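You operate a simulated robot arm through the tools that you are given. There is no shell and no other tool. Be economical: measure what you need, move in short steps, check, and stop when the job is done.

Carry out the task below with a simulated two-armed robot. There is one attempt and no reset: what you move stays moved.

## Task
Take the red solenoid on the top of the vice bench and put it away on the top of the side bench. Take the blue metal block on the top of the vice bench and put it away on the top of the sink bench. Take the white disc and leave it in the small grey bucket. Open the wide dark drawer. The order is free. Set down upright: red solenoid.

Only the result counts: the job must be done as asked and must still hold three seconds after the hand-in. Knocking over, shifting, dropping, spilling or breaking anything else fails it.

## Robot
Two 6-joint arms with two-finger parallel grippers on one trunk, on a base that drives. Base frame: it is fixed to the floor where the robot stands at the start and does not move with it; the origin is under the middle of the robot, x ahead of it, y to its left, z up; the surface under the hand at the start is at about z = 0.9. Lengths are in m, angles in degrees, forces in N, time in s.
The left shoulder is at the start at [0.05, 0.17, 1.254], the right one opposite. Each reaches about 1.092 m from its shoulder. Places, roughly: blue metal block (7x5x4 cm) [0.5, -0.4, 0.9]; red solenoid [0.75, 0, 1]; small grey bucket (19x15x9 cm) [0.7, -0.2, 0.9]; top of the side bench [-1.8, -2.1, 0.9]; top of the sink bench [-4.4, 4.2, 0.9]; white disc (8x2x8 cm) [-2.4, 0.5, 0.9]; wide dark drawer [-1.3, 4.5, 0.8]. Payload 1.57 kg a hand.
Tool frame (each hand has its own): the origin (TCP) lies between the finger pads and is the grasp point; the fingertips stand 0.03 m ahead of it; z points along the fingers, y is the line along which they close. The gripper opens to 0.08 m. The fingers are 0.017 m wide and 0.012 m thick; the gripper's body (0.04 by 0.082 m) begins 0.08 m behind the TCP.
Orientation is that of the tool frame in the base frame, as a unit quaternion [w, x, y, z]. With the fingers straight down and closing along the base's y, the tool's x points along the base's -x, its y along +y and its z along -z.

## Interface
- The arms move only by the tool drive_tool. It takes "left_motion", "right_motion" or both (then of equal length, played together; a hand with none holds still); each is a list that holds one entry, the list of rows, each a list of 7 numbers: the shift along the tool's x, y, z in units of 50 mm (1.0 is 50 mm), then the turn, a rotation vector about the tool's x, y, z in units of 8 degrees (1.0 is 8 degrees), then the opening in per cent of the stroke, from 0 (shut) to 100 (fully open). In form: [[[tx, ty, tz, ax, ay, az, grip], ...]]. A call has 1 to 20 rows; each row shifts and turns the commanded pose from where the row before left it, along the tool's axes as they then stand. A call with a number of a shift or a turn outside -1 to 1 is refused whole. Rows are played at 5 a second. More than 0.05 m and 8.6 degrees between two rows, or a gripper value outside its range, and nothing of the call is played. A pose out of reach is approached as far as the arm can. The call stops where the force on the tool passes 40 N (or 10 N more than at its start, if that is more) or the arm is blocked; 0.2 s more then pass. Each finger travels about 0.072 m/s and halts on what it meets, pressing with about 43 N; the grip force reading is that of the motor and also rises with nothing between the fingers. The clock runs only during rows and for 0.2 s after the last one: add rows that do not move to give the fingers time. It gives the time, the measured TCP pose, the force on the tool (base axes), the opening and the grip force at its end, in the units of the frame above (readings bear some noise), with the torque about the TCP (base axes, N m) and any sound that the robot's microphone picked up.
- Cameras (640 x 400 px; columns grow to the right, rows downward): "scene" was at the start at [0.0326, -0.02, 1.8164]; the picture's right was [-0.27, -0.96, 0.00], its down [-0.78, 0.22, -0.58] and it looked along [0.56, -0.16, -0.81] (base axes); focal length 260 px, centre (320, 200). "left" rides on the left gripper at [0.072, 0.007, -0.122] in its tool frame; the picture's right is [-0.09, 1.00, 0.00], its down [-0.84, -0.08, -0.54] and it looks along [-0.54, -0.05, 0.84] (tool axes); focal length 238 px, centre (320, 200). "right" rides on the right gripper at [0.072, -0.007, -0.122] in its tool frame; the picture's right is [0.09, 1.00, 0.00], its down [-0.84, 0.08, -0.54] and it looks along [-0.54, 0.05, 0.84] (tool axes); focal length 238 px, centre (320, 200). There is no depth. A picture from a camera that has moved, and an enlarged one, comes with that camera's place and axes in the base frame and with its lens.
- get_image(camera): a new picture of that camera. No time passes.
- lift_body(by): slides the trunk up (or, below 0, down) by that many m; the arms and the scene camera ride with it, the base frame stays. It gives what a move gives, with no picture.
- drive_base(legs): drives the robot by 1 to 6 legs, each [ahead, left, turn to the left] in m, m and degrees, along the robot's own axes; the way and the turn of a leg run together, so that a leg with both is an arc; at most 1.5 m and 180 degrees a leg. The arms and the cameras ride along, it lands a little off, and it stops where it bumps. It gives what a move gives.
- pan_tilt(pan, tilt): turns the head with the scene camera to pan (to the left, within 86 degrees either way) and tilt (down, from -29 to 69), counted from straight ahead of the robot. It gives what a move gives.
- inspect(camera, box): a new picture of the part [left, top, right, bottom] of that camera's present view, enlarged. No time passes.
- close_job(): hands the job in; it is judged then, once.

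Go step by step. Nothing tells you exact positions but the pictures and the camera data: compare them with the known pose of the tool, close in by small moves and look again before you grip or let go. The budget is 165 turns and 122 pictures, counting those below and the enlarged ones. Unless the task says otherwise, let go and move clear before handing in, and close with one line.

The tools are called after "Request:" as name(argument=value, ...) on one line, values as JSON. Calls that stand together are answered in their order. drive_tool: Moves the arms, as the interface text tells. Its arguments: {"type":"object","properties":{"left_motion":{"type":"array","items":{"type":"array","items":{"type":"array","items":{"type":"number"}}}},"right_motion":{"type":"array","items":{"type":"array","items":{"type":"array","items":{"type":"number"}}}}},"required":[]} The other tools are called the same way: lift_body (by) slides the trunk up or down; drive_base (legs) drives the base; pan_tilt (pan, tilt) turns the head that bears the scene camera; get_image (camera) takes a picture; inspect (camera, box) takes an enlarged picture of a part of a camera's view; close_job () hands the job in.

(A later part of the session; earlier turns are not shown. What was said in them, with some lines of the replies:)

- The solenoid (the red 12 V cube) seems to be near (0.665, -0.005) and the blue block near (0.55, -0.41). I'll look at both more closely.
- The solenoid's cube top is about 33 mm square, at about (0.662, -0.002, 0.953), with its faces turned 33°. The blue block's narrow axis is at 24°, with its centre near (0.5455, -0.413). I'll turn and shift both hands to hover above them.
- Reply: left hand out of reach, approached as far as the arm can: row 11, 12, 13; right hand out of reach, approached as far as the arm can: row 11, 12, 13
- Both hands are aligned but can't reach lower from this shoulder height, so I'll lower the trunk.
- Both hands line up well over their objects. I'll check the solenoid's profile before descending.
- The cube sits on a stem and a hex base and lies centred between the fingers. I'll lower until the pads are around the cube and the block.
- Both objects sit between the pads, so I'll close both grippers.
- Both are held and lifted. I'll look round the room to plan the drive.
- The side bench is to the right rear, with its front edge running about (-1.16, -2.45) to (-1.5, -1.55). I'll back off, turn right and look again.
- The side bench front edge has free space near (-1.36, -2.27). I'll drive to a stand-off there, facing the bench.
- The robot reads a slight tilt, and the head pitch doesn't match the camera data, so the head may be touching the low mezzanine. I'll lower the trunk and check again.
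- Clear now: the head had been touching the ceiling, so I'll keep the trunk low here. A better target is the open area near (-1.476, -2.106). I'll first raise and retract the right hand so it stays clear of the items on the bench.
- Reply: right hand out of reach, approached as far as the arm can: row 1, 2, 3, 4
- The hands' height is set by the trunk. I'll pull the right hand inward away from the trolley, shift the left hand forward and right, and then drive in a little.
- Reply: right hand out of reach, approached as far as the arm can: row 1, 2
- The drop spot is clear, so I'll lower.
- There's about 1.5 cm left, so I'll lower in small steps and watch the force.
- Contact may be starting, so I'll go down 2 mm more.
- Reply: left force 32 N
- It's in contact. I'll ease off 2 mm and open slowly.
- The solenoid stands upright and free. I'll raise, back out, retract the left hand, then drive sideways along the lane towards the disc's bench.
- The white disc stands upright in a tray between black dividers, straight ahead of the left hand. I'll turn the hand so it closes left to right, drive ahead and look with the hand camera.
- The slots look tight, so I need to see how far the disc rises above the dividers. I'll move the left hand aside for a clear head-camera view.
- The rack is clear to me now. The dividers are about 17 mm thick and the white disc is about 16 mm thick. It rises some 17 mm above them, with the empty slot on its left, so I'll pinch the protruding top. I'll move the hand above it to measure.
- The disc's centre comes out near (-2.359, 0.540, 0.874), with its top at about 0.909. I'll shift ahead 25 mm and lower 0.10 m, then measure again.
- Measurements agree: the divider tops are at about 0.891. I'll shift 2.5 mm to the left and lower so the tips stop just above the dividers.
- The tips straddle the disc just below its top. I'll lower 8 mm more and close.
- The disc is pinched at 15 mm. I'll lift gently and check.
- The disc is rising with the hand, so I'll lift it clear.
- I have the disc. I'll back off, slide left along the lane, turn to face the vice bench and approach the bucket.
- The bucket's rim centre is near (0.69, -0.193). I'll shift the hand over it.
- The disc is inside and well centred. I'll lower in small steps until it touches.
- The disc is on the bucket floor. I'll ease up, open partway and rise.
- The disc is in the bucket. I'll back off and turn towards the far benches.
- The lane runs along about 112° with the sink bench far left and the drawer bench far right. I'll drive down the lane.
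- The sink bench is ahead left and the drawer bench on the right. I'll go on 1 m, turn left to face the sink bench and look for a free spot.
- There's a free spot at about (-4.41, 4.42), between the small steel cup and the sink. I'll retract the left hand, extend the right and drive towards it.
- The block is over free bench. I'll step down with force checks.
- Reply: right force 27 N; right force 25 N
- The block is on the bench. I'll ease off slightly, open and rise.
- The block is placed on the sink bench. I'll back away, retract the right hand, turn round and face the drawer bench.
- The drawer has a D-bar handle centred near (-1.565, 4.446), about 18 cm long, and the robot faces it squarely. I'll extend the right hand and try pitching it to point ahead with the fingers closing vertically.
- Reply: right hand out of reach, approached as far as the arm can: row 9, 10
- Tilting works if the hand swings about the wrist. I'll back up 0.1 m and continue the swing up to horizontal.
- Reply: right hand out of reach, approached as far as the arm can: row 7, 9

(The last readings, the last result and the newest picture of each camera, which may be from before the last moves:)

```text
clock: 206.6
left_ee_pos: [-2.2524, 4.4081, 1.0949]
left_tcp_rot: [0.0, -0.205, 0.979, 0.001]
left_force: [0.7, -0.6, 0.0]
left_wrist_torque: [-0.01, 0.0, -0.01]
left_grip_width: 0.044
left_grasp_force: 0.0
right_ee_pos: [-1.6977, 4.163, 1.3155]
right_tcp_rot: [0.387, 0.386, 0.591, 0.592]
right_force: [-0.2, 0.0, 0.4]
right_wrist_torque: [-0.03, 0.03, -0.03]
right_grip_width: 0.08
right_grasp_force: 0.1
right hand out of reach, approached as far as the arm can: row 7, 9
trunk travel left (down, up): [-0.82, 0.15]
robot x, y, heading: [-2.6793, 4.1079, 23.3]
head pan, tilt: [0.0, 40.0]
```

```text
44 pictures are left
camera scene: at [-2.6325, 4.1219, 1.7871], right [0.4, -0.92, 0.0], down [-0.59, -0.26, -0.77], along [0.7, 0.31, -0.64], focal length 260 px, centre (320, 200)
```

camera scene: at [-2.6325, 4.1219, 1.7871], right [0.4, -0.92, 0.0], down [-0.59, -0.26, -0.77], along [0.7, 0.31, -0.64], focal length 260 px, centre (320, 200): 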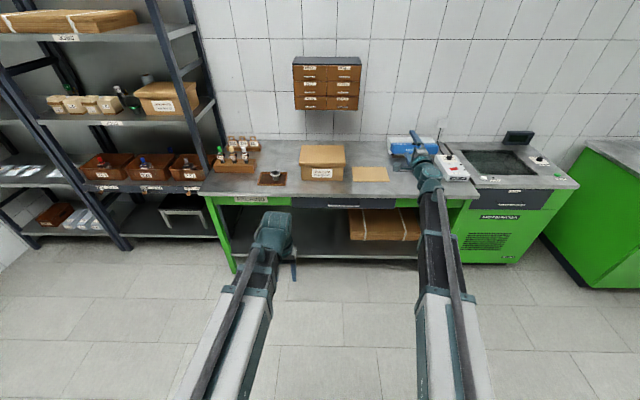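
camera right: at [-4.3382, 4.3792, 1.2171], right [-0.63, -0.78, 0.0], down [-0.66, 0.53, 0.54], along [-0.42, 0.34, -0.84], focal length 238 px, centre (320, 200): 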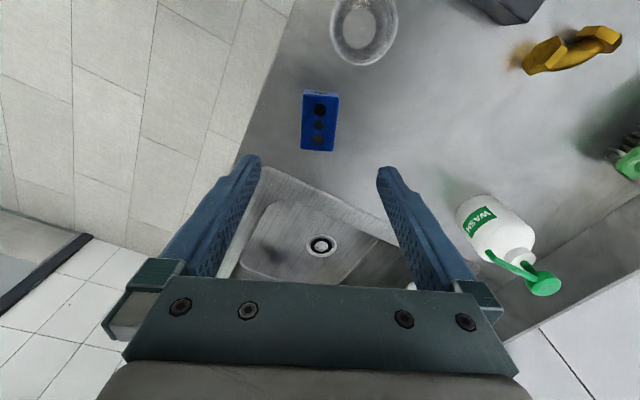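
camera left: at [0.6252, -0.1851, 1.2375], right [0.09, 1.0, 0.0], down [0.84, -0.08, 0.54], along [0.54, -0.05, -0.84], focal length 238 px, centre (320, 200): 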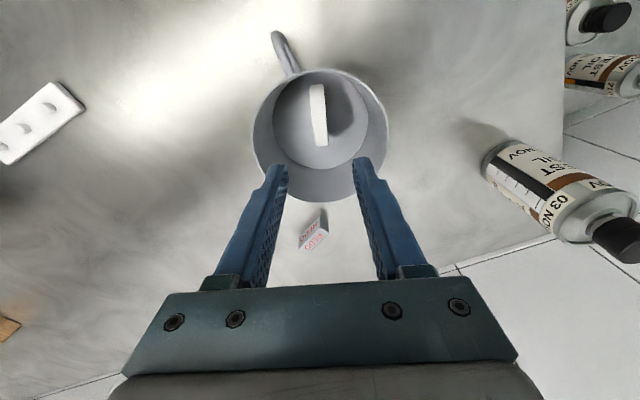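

The right hand is horizontal now. I'll shift the base left 0.2 m and lower the trunk in front of the bench to about handle height.

Request:
drive_base(legs=[[0, 0.205, 0]])

Request:
lift_body(by=-0.4)

Request:
get_image(camera="right")

Request:
get_image(camera="scene")

```text
clock: 208.2
left_ee_pos: [-2.3326, 4.596, 1.0949]
left_tcp_rot: [0.0, -0.205, 0.979, 0.0]
left_force: [0.0, 0.1, 0.3]
left_wrist_torque: [-0.03, 0.0, 0.03]
left_grip_width: 0.0439
left_grasp_force: 0.0
right_ee_pos: [-1.7813, 4.3492, 1.3158]
right_tcp_rot: [0.387, 0.387, 0.591, 0.593]
right_force: [-0.3, 0.6, 0.4]
right_wrist_torque: [0.0, 0.03, -0.03]
right_grip_width: 0.08
right_grasp_force: 0.1
trunk travel left (down, up): [-0.82, 0.15]
robot x, y, heading: [-2.7556, 4.2927, 23.7]
head pan, tilt: [0.0, 40.0]
```

```text
clock: 212.0
left_ee_pos: [-2.3336, 4.5957, 0.6944]
left_tcp_rot: [0.0, -0.205, 0.979, 0.0]
left_force: [-0.9, 0.3, 0.1]
left_wrist_torque: [-0.02, 0.0, -0.02]
left_grip_width: 0.0438
left_grasp_force: 0.2
right_ee_pos: [-1.7806, 4.3489, 0.9163]
right_tcp_rot: [0.387, 0.386, 0.591, 0.593]
right_force: [-0.7, 0.1, 0.5]
right_wrist_torque: [0.0, 0.01, 0.01]
right_grip_width: 0.0801
right_grasp_force: 0.0
trunk travel left (down, up): [-0.42, 0.55]
robot x, y, heading: [-2.7601, 4.2954, 23.6]
head pan, tilt: [0.0, 40.0]
```

```text
43 pictures are left
camera right: at [-1.9211, 4.3649, 0.9089], right [-0.04, 0.08, 1.0], down [-0.16, -0.98, 0.08], along [0.99, -0.16, 0.05], focal length 238 px, centre (320, 200)
```

right: 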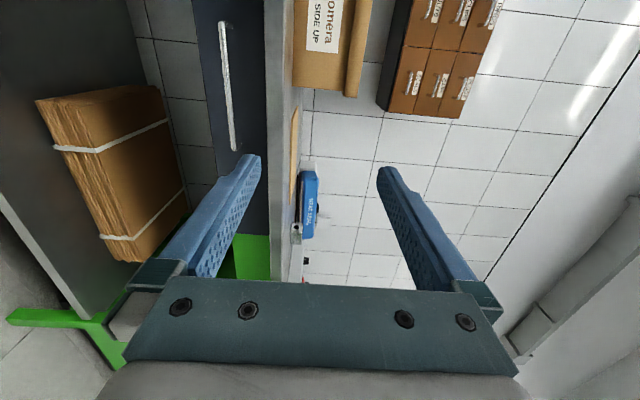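

```text
42 pictures are left
camera scene: at [-2.7142, 4.3086, 1.3871], right [0.4, -0.92, 0.0], down [-0.59, -0.26, -0.77], along [0.7, 0.31, -0.64], focal length 260 px, centre (320, 200)
```

scene: 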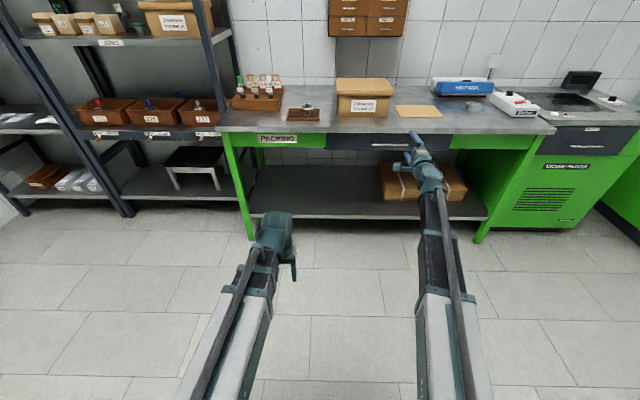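

The handle bar triangulates to about (-1.515, 4.464, 0.770), laterally in line with the hand. I'll lower to it and approach part way.

Request:
lift_body(by=-0.144)

Request:
drive_base(legs=[[0.13, 0, 0]])

Request:
get_image(camera="right")

Request:
get_image(camera="scene")

```text
clock: 213.7
left_ee_pos: [-2.3324, 4.5947, 0.5512]
left_tcp_rot: [0.0, -0.205, 0.979, 0.0]
left_force: [-1.0, 0.4, -0.3]
left_wrist_torque: [0.01, 0.0, -0.01]
left_grip_width: 0.0441
left_grasp_force: 0.0
right_ee_pos: [-1.7807, 4.3489, 0.7717]
right_tcp_rot: [0.388, 0.387, 0.591, 0.592]
right_force: [0.6, 1.0, 0.3]
right_wrist_torque: [0.0, 0.0, 0.04]
right_grip_width: 0.0801
right_grasp_force: 0.1
trunk travel left (down, up): [-0.276, 0.694]
robot x, y, heading: [-2.7583, 4.2899, 23.7]
head pan, tilt: [0.0, 40.0]
```

```text
clock: 215.0
left_ee_pos: [-2.2126, 4.6473, 0.551]
left_tcp_rot: [0.0, -0.204, 0.979, 0.001]
left_force: [-0.8, 0.0, 0.3]
left_wrist_torque: [0.05, -0.01, 0.01]
left_grip_width: 0.0438
left_grasp_force: 0.1
right_ee_pos: [-1.6595, 4.4009, 0.7711]
right_tcp_rot: [0.388, 0.387, 0.59, 0.593]
right_force: [0.2, 0.1, -0.6]
right_wrist_torque: [-0.02, 0.03, 0.0]
right_grip_width: 0.0799
right_grasp_force: 0.0
trunk travel left (down, up): [-0.276, 0.694]
robot x, y, heading: [-2.6395, 4.3431, 23.3]
head pan, tilt: [0.0, 40.0]
```

```text
41 pictures are left
camera right: at [-1.8011, 4.4177, 0.7649], right [-0.04, 0.08, 1.0], down [-0.16, -0.98, 0.08], along [0.99, -0.16, 0.05], focal length 238 px, centre (320, 200)
```

right: 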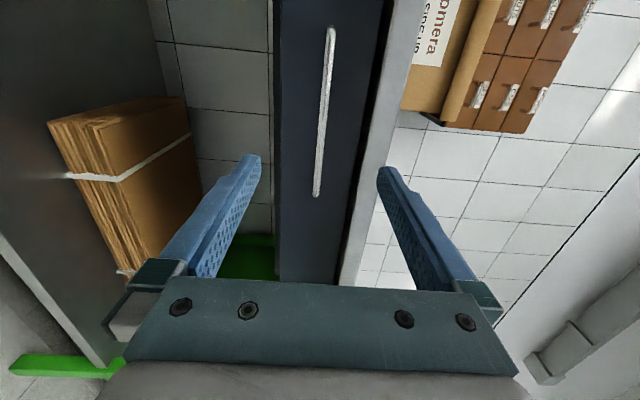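

```text
40 pictures are left
camera scene: at [-2.5942, 4.3611, 1.2431], right [0.4, -0.92, 0.0], down [-0.59, -0.26, -0.77], along [0.7, 0.31, -0.64], focal length 260 px, centre (320, 200)
```

scene: 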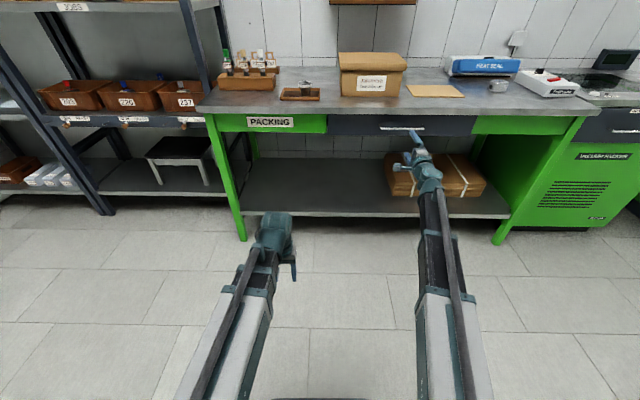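

Request:
drive_tool(right_motion=[[[0, 0, 0, 0, 0, 0, 75], [0, 0, 0, 0, 0, 0, 70]]])

Request:
drive_base(legs=[[0.115, 0.005, 0]])

Request:
get_image(camera="right")

Request:
inspect(camera="scene", box=[360, 90, 480, 180])

```text
clock: 215.6
left_ee_pos: [-2.2134, 4.6472, 0.5507]
left_tcp_rot: [0.0, -0.204, 0.979, 0.0]
left_force: [0.4, -0.2, -0.3]
left_wrist_torque: [-0.03, -0.01, 0.01]
left_grip_width: 0.0441
left_grasp_force: 0.1
right_ee_pos: [-1.6604, 4.4007, 0.7702]
right_tcp_rot: [0.388, 0.386, 0.591, 0.593]
right_force: [0.6, -0.4, -0.5]
right_wrist_torque: [-0.01, -0.02, 0.01]
right_grip_width: 0.0561
right_grasp_force: 0.1
trunk travel left (down, up): [-0.276, 0.694]
robot x, y, heading: [-2.6398, 4.3455, 23.8]
head pan, tilt: [0.0, 40.0]
```

```text
clock: 216.8
left_ee_pos: [-2.1103, 4.6974, 0.5521]
left_tcp_rot: [0.0, -0.204, 0.979, 0.0]
left_force: [0.1, -0.8, -0.1]
left_wrist_torque: [0.03, 0.0, 0.03]
left_grip_width: 0.0443
left_grasp_force: 0.1
right_ee_pos: [-1.558, 4.4511, 0.7729]
right_tcp_rot: [0.388, 0.387, 0.591, 0.593]
right_force: [-0.6, -1.1, 0.0]
right_wrist_torque: [-0.01, -0.01, 0.03]
right_grip_width: 0.0558
right_grasp_force: 0.1
trunk travel left (down, up): [-0.276, 0.694]
robot x, y, heading: [-2.5361, 4.3894, 23.5]
head pan, tilt: [0.0, 40.0]
```

```text
39 pictures are left
camera right: at [-1.6985, 4.4677, 0.7649], right [-0.04, 0.08, 1.0], down [-0.16, -0.98, 0.08], along [0.99, -0.16, 0.05], focal length 238 px, centre (320, 200)
```

right: 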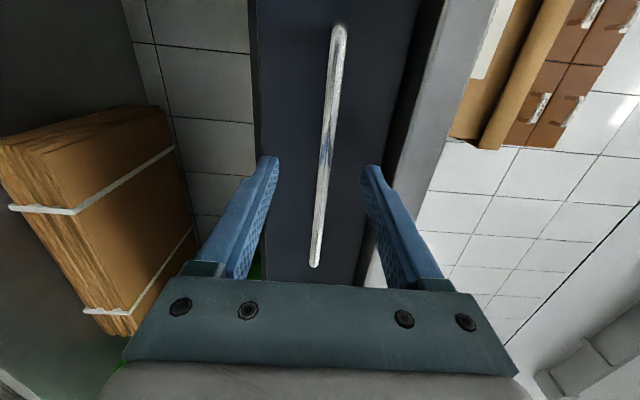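

```text
4.44 times, centred on (420, 135) of scene
camera zoom: at [-2.4917, 4.4113, 1.2431], right [0.4, -0.92, 0.0], down [-0.59, -0.26, -0.77], along [0.7, 0.31, -0.64], focal length 1155 px, centre (-124, 489)
```

zoom: 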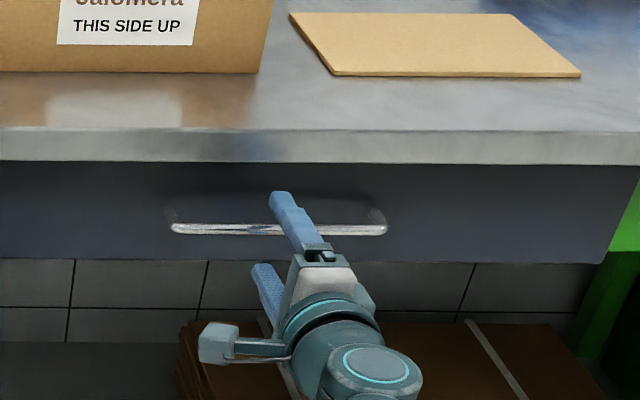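

The bar is about 3.6 cm ahead of the grasp point and level with it. I'll advance 2.2 cm and close.

Request:
drive_base(legs=[[0.022, 0, 0]])

Request:
drive_tool(right_motion=[[[0, 0, 0, 0, 0, 0, 45], [0, 0, 0, 0, 0, 0, 20], [0, 0, 0, 0, 0, 0, 0], [0, 0, 0, 0, 0, 0, 0], [0, 0, 0, 0, 0, 0, 0], [0, 0, 0, 0, 0, 0, 0]]])

Request:
get_image(camera="right")

```text
clock: 217.6
left_ee_pos: [-2.0903, 4.7061, 0.5502]
left_tcp_rot: [0.0, -0.205, 0.979, -0.001]
left_force: [0.3, 0.3, -0.4]
left_wrist_torque: [0.0, 0.0, 0.01]
left_grip_width: 0.044
left_grasp_force: 0.1
right_ee_pos: [-1.5381, 4.459, 0.7712]
right_tcp_rot: [0.388, 0.387, 0.591, 0.593]
right_force: [0.5, 0.3, -0.5]
right_wrist_torque: [0.0, -0.01, -0.04]
right_grip_width: 0.0559
right_grasp_force: 0.2
trunk travel left (down, up): [-0.276, 0.694]
robot x, y, heading: [-2.5146, 4.4031, 23.4]
head pan, tilt: [0.0, 40.0]
```

```text
clock: 219.0
left_ee_pos: [-2.0914, 4.7048, 0.5526]
left_tcp_rot: [0.0, -0.205, 0.979, 0.001]
left_force: [-0.6, -0.1, -0.1]
left_wrist_torque: [0.0, 0.01, 0.02]
left_grip_width: 0.044
left_grasp_force: 0.0
right_ee_pos: [-1.539, 4.459, 0.7746]
right_tcp_rot: [0.388, 0.385, 0.59, 0.594]
right_force: [3.3, -2.7, 34.6]
right_wrist_torque: [0.15, -0.3, 0.34]
right_grip_width: 0.0097
right_grasp_force: 28.2
trunk travel left (down, up): [-0.276, 0.694]
robot x, y, heading: [-2.5164, 4.4055, 23.5]
head pan, tilt: [0.0, 40.0]
```

```text
37 pictures are left
camera right: at [-1.6801, 4.4758, 0.7676], right [-0.04, 0.08, 1.0], down [-0.16, -0.98, 0.07], along [0.99, -0.16, 0.06], focal length 238 px, centre (320, 200)
```

right: 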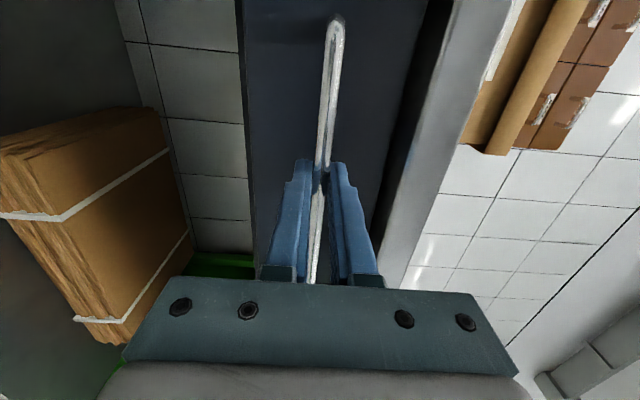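

The bar is gripped. I'll relieve the vertical load and pull back gently.

Request:
lift_body(by=0.003)

Request:
drive_base(legs=[[-0.1, 0, 0]])

Request:
get_image(camera="scene")

```text
clock: 219.5
left_ee_pos: [-2.0904, 4.7055, 0.5543]
left_tcp_rot: [0.001, -0.204, 0.979, 0.0]
left_force: [0.2, -0.1, 1.0]
left_wrist_torque: [-0.02, -0.02, -0.02]
left_grip_width: 0.0441
left_grasp_force: 0.0
right_ee_pos: [-1.537, 4.4595, 0.7752]
right_tcp_rot: [0.389, 0.387, 0.591, 0.592]
right_force: [1.0, -2.0, 8.4]
right_wrist_torque: [0.04, -0.08, -0.72]
right_grip_width: 0.0097
right_grasp_force: 28.2
trunk travel left (down, up): [-0.279, 0.691]
robot x, y, heading: [-2.5134, 4.4014, 23.4]
head pan, tilt: [0.0, 40.0]
```

```text
clock: 220.7
left_ee_pos: [-2.1819, 4.6676, 0.5544]
left_tcp_rot: [0.0, -0.206, 0.979, -0.001]
left_force: [0.0, 0.6, -0.4]
left_wrist_torque: [0.0, 0.01, 0.03]
left_grip_width: 0.0441
left_grasp_force: 0.1
right_ee_pos: [-1.6288, 4.4214, 0.776]
right_tcp_rot: [0.387, 0.386, 0.591, 0.593]
right_force: [-0.3, 4.0, 0.9]
right_wrist_torque: [0.02, -0.01, -0.02]
right_grip_width: 0.0099
right_grasp_force: 27.7
trunk travel left (down, up): [-0.279, 0.691]
robot x, y, heading: [-2.6035, 4.3627, 23.6]
head pan, tilt: [0.0, 40.0]
```

```text
36 pictures are left
camera scene: at [-2.5628, 4.3806, 1.2462], right [0.4, -0.92, 0.0], down [-0.59, -0.26, -0.77], along [0.7, 0.31, -0.64], focal length 260 px, centre (320, 200)
```

scene: 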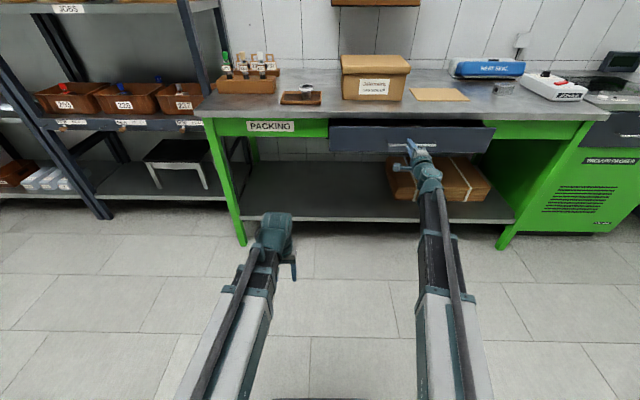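

The drawer is coming out. I'll pull further.

Request:
drive_base(legs=[[-0.15, 0, 0]])

Request:
drive_base(legs=[[-0.08, 0, 0]])

Request:
get_image(camera="scene")

```text
clock: 222.0
left_ee_pos: [-2.3196, 4.6073, 0.5539]
left_tcp_rot: [-0.001, -0.205, 0.979, 0.001]
left_force: [0.2, 0.3, -0.4]
left_wrist_torque: [0.0, 0.05, 0.0]
left_grip_width: 0.0443
left_grasp_force: 0.0
right_ee_pos: [-1.7684, 4.3634, 0.7746]
right_tcp_rot: [0.385, 0.385, 0.593, 0.593]
right_force: [-6.6, 17.6, -0.5]
right_wrist_torque: [0.0, 0.01, 0.31]
right_grip_width: 0.0097
right_grasp_force: 27.9
trunk travel left (down, up): [-0.279, 0.691]
robot x, y, heading: [-2.7452, 4.3017, 23.5]
head pan, tilt: [0.0, 40.0]
```

```text
clock: 223.1
left_ee_pos: [-2.3921, 4.5753, 0.5534]
left_tcp_rot: [-0.001, -0.205, 0.979, 0.0]
left_force: [0.1, 0.0, -0.5]
left_wrist_torque: [0.02, 0.01, 0.0]
left_grip_width: 0.044
left_grasp_force: 0.0
right_ee_pos: [-1.8427, 4.3341, 0.7746]
right_tcp_rot: [0.385, 0.384, 0.593, 0.594]
right_force: [-5.2, 11.8, 0.9]
right_wrist_torque: [0.01, 0.0, 0.37]
right_grip_width: 0.0097
right_grasp_force: 28.2
trunk travel left (down, up): [-0.279, 0.691]
robot x, y, heading: [-2.8165, 4.2694, 23.4]
head pan, tilt: [0.0, 40.0]
```

```text
35 pictures are left
camera scene: at [-2.774, 4.289, 1.2462], right [0.4, -0.92, 0.0], down [-0.59, -0.26, -0.77], along [0.7, 0.31, -0.64], focal length 260 px, centre (320, 200)
```

scene: 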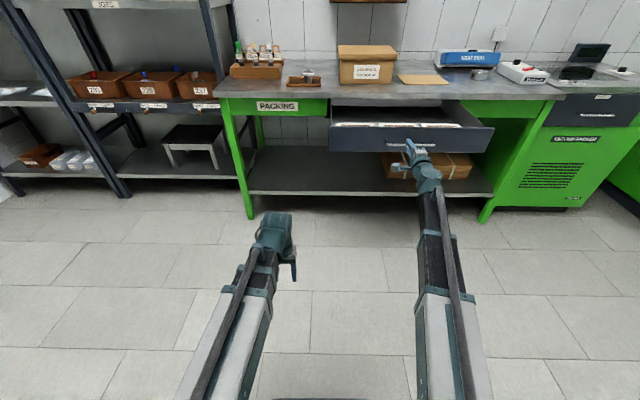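

It's open by about 0.33 m. I'll pull a little more to be safe, watching for an end stop.

Request:
drive_base(legs=[[-0.05, 0, 0]])

Request:
get_image(camera="right")

```text
clock: 224.0
left_ee_pos: [-2.4398, 4.5545, 0.5536]
left_tcp_rot: [0.0, -0.206, 0.979, 0.0]
left_force: [-0.3, 0.6, -0.1]
left_wrist_torque: [0.02, -0.02, -0.02]
left_grip_width: 0.0442
left_grasp_force: 0.1
right_ee_pos: [-1.8873, 4.3145, 0.7753]
right_tcp_rot: [0.384, 0.382, 0.593, 0.595]
right_force: [-2.4, 7.1, 1.5]
right_wrist_torque: [-0.03, 0.01, 0.03]
right_grip_width: 0.0096
right_grasp_force: 28.0
trunk travel left (down, up): [-0.279, 0.691]
robot x, y, heading: [-2.863, 4.2503, 23.7]
head pan, tilt: [0.0, 40.0]
```

```text
34 pictures are left
camera right: at [-2.0288, 4.329, 0.7681], right [-0.04, 0.08, 1.0], down [-0.15, -0.99, 0.08], along [0.99, -0.15, 0.05], focal length 238 px, centre (320, 200)
```

right: 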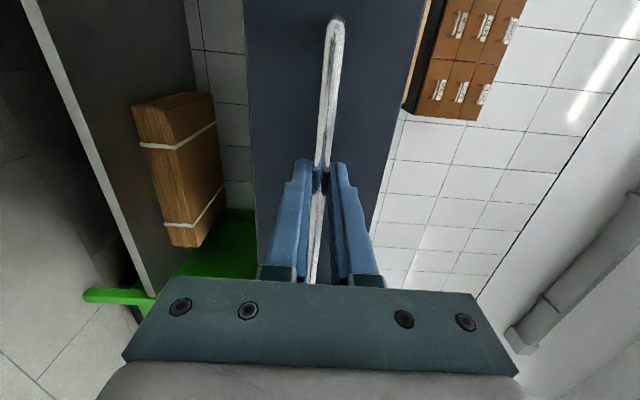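

It's open by about 0.38 m. I'll release and back away straight.

Request:
drive_tool(right_motion=[[[0, 0, 0, 0, 0, 0, 25], [0, 0, 0, 0, 0, 0, 50], [0, 0, 0, 0, 0, 0, 70], [0, 0, 0, 0, 0, 0, 70], [0, 0, 0, 0, 0, 0, 70]]])

Request:
drive_base(legs=[[-0.3, 0, 0]])

Request:
get_image(camera="scene")

```text
clock: 225.2
left_ee_pos: [-2.4383, 4.5544, 0.5531]
left_tcp_rot: [0.0, -0.205, 0.979, 0.001]
left_force: [0.6, 0.0, -0.8]
left_wrist_torque: [-0.04, 0.01, -0.04]
left_grip_width: 0.0437
left_grasp_force: 0.1
right_ee_pos: [-1.8874, 4.3133, 0.7754]
right_tcp_rot: [0.385, 0.383, 0.593, 0.595]
right_force: [0.0, 0.8, 0.6]
right_wrist_torque: [0.02, -0.01, -0.03]
right_grip_width: 0.0561
right_grasp_force: 0.0
trunk travel left (down, up): [-0.279, 0.691]
robot x, y, heading: [-2.8648, 4.255, 23.7]
head pan, tilt: [0.0, 40.0]
```

```text
clock: 227.3
left_ee_pos: [-2.7147, 4.4347, 0.5535]
left_tcp_rot: [-0.001, -0.207, 0.978, 0.002]
left_force: [-0.4, -0.3, -0.7]
left_wrist_torque: [-0.02, 0.0, -0.02]
left_grip_width: 0.0441
left_grasp_force: 0.1
right_ee_pos: [-2.1642, 4.1955, 0.7744]
right_tcp_rot: [0.383, 0.381, 0.594, 0.596]
right_force: [-0.2, 0.1, -1.1]
right_wrist_torque: [-0.02, -0.02, -0.02]
right_grip_width: 0.0561
right_grasp_force: 0.0
trunk travel left (down, up): [-0.279, 0.691]
robot x, y, heading: [-3.1378, 4.1289, 24.0]
head pan, tilt: [0.0, 40.0]
```

```text
33 pictures are left
camera scene: at [-3.0952, 4.1469, 1.2461], right [0.4, -0.91, 0.0], down [-0.59, -0.26, -0.77], along [0.7, 0.31, -0.64], focal length 260 px, centre (320, 200)
```

scene: 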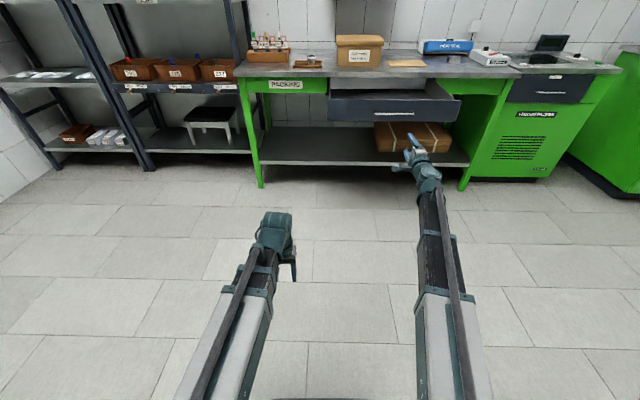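

The drawer stands open and both hands are clear. The solenoid, block and disc were each seen in place after release, so I'm handing in.

Request:
close_job()

```text
The job is handed in.
```

I handed the job in with all four parts done: the red solenoid is upright on the side bench, the blue block is on the sink bench, the white disc is in the grey bucket, and the wide dark drawer is open about 0.38 m.
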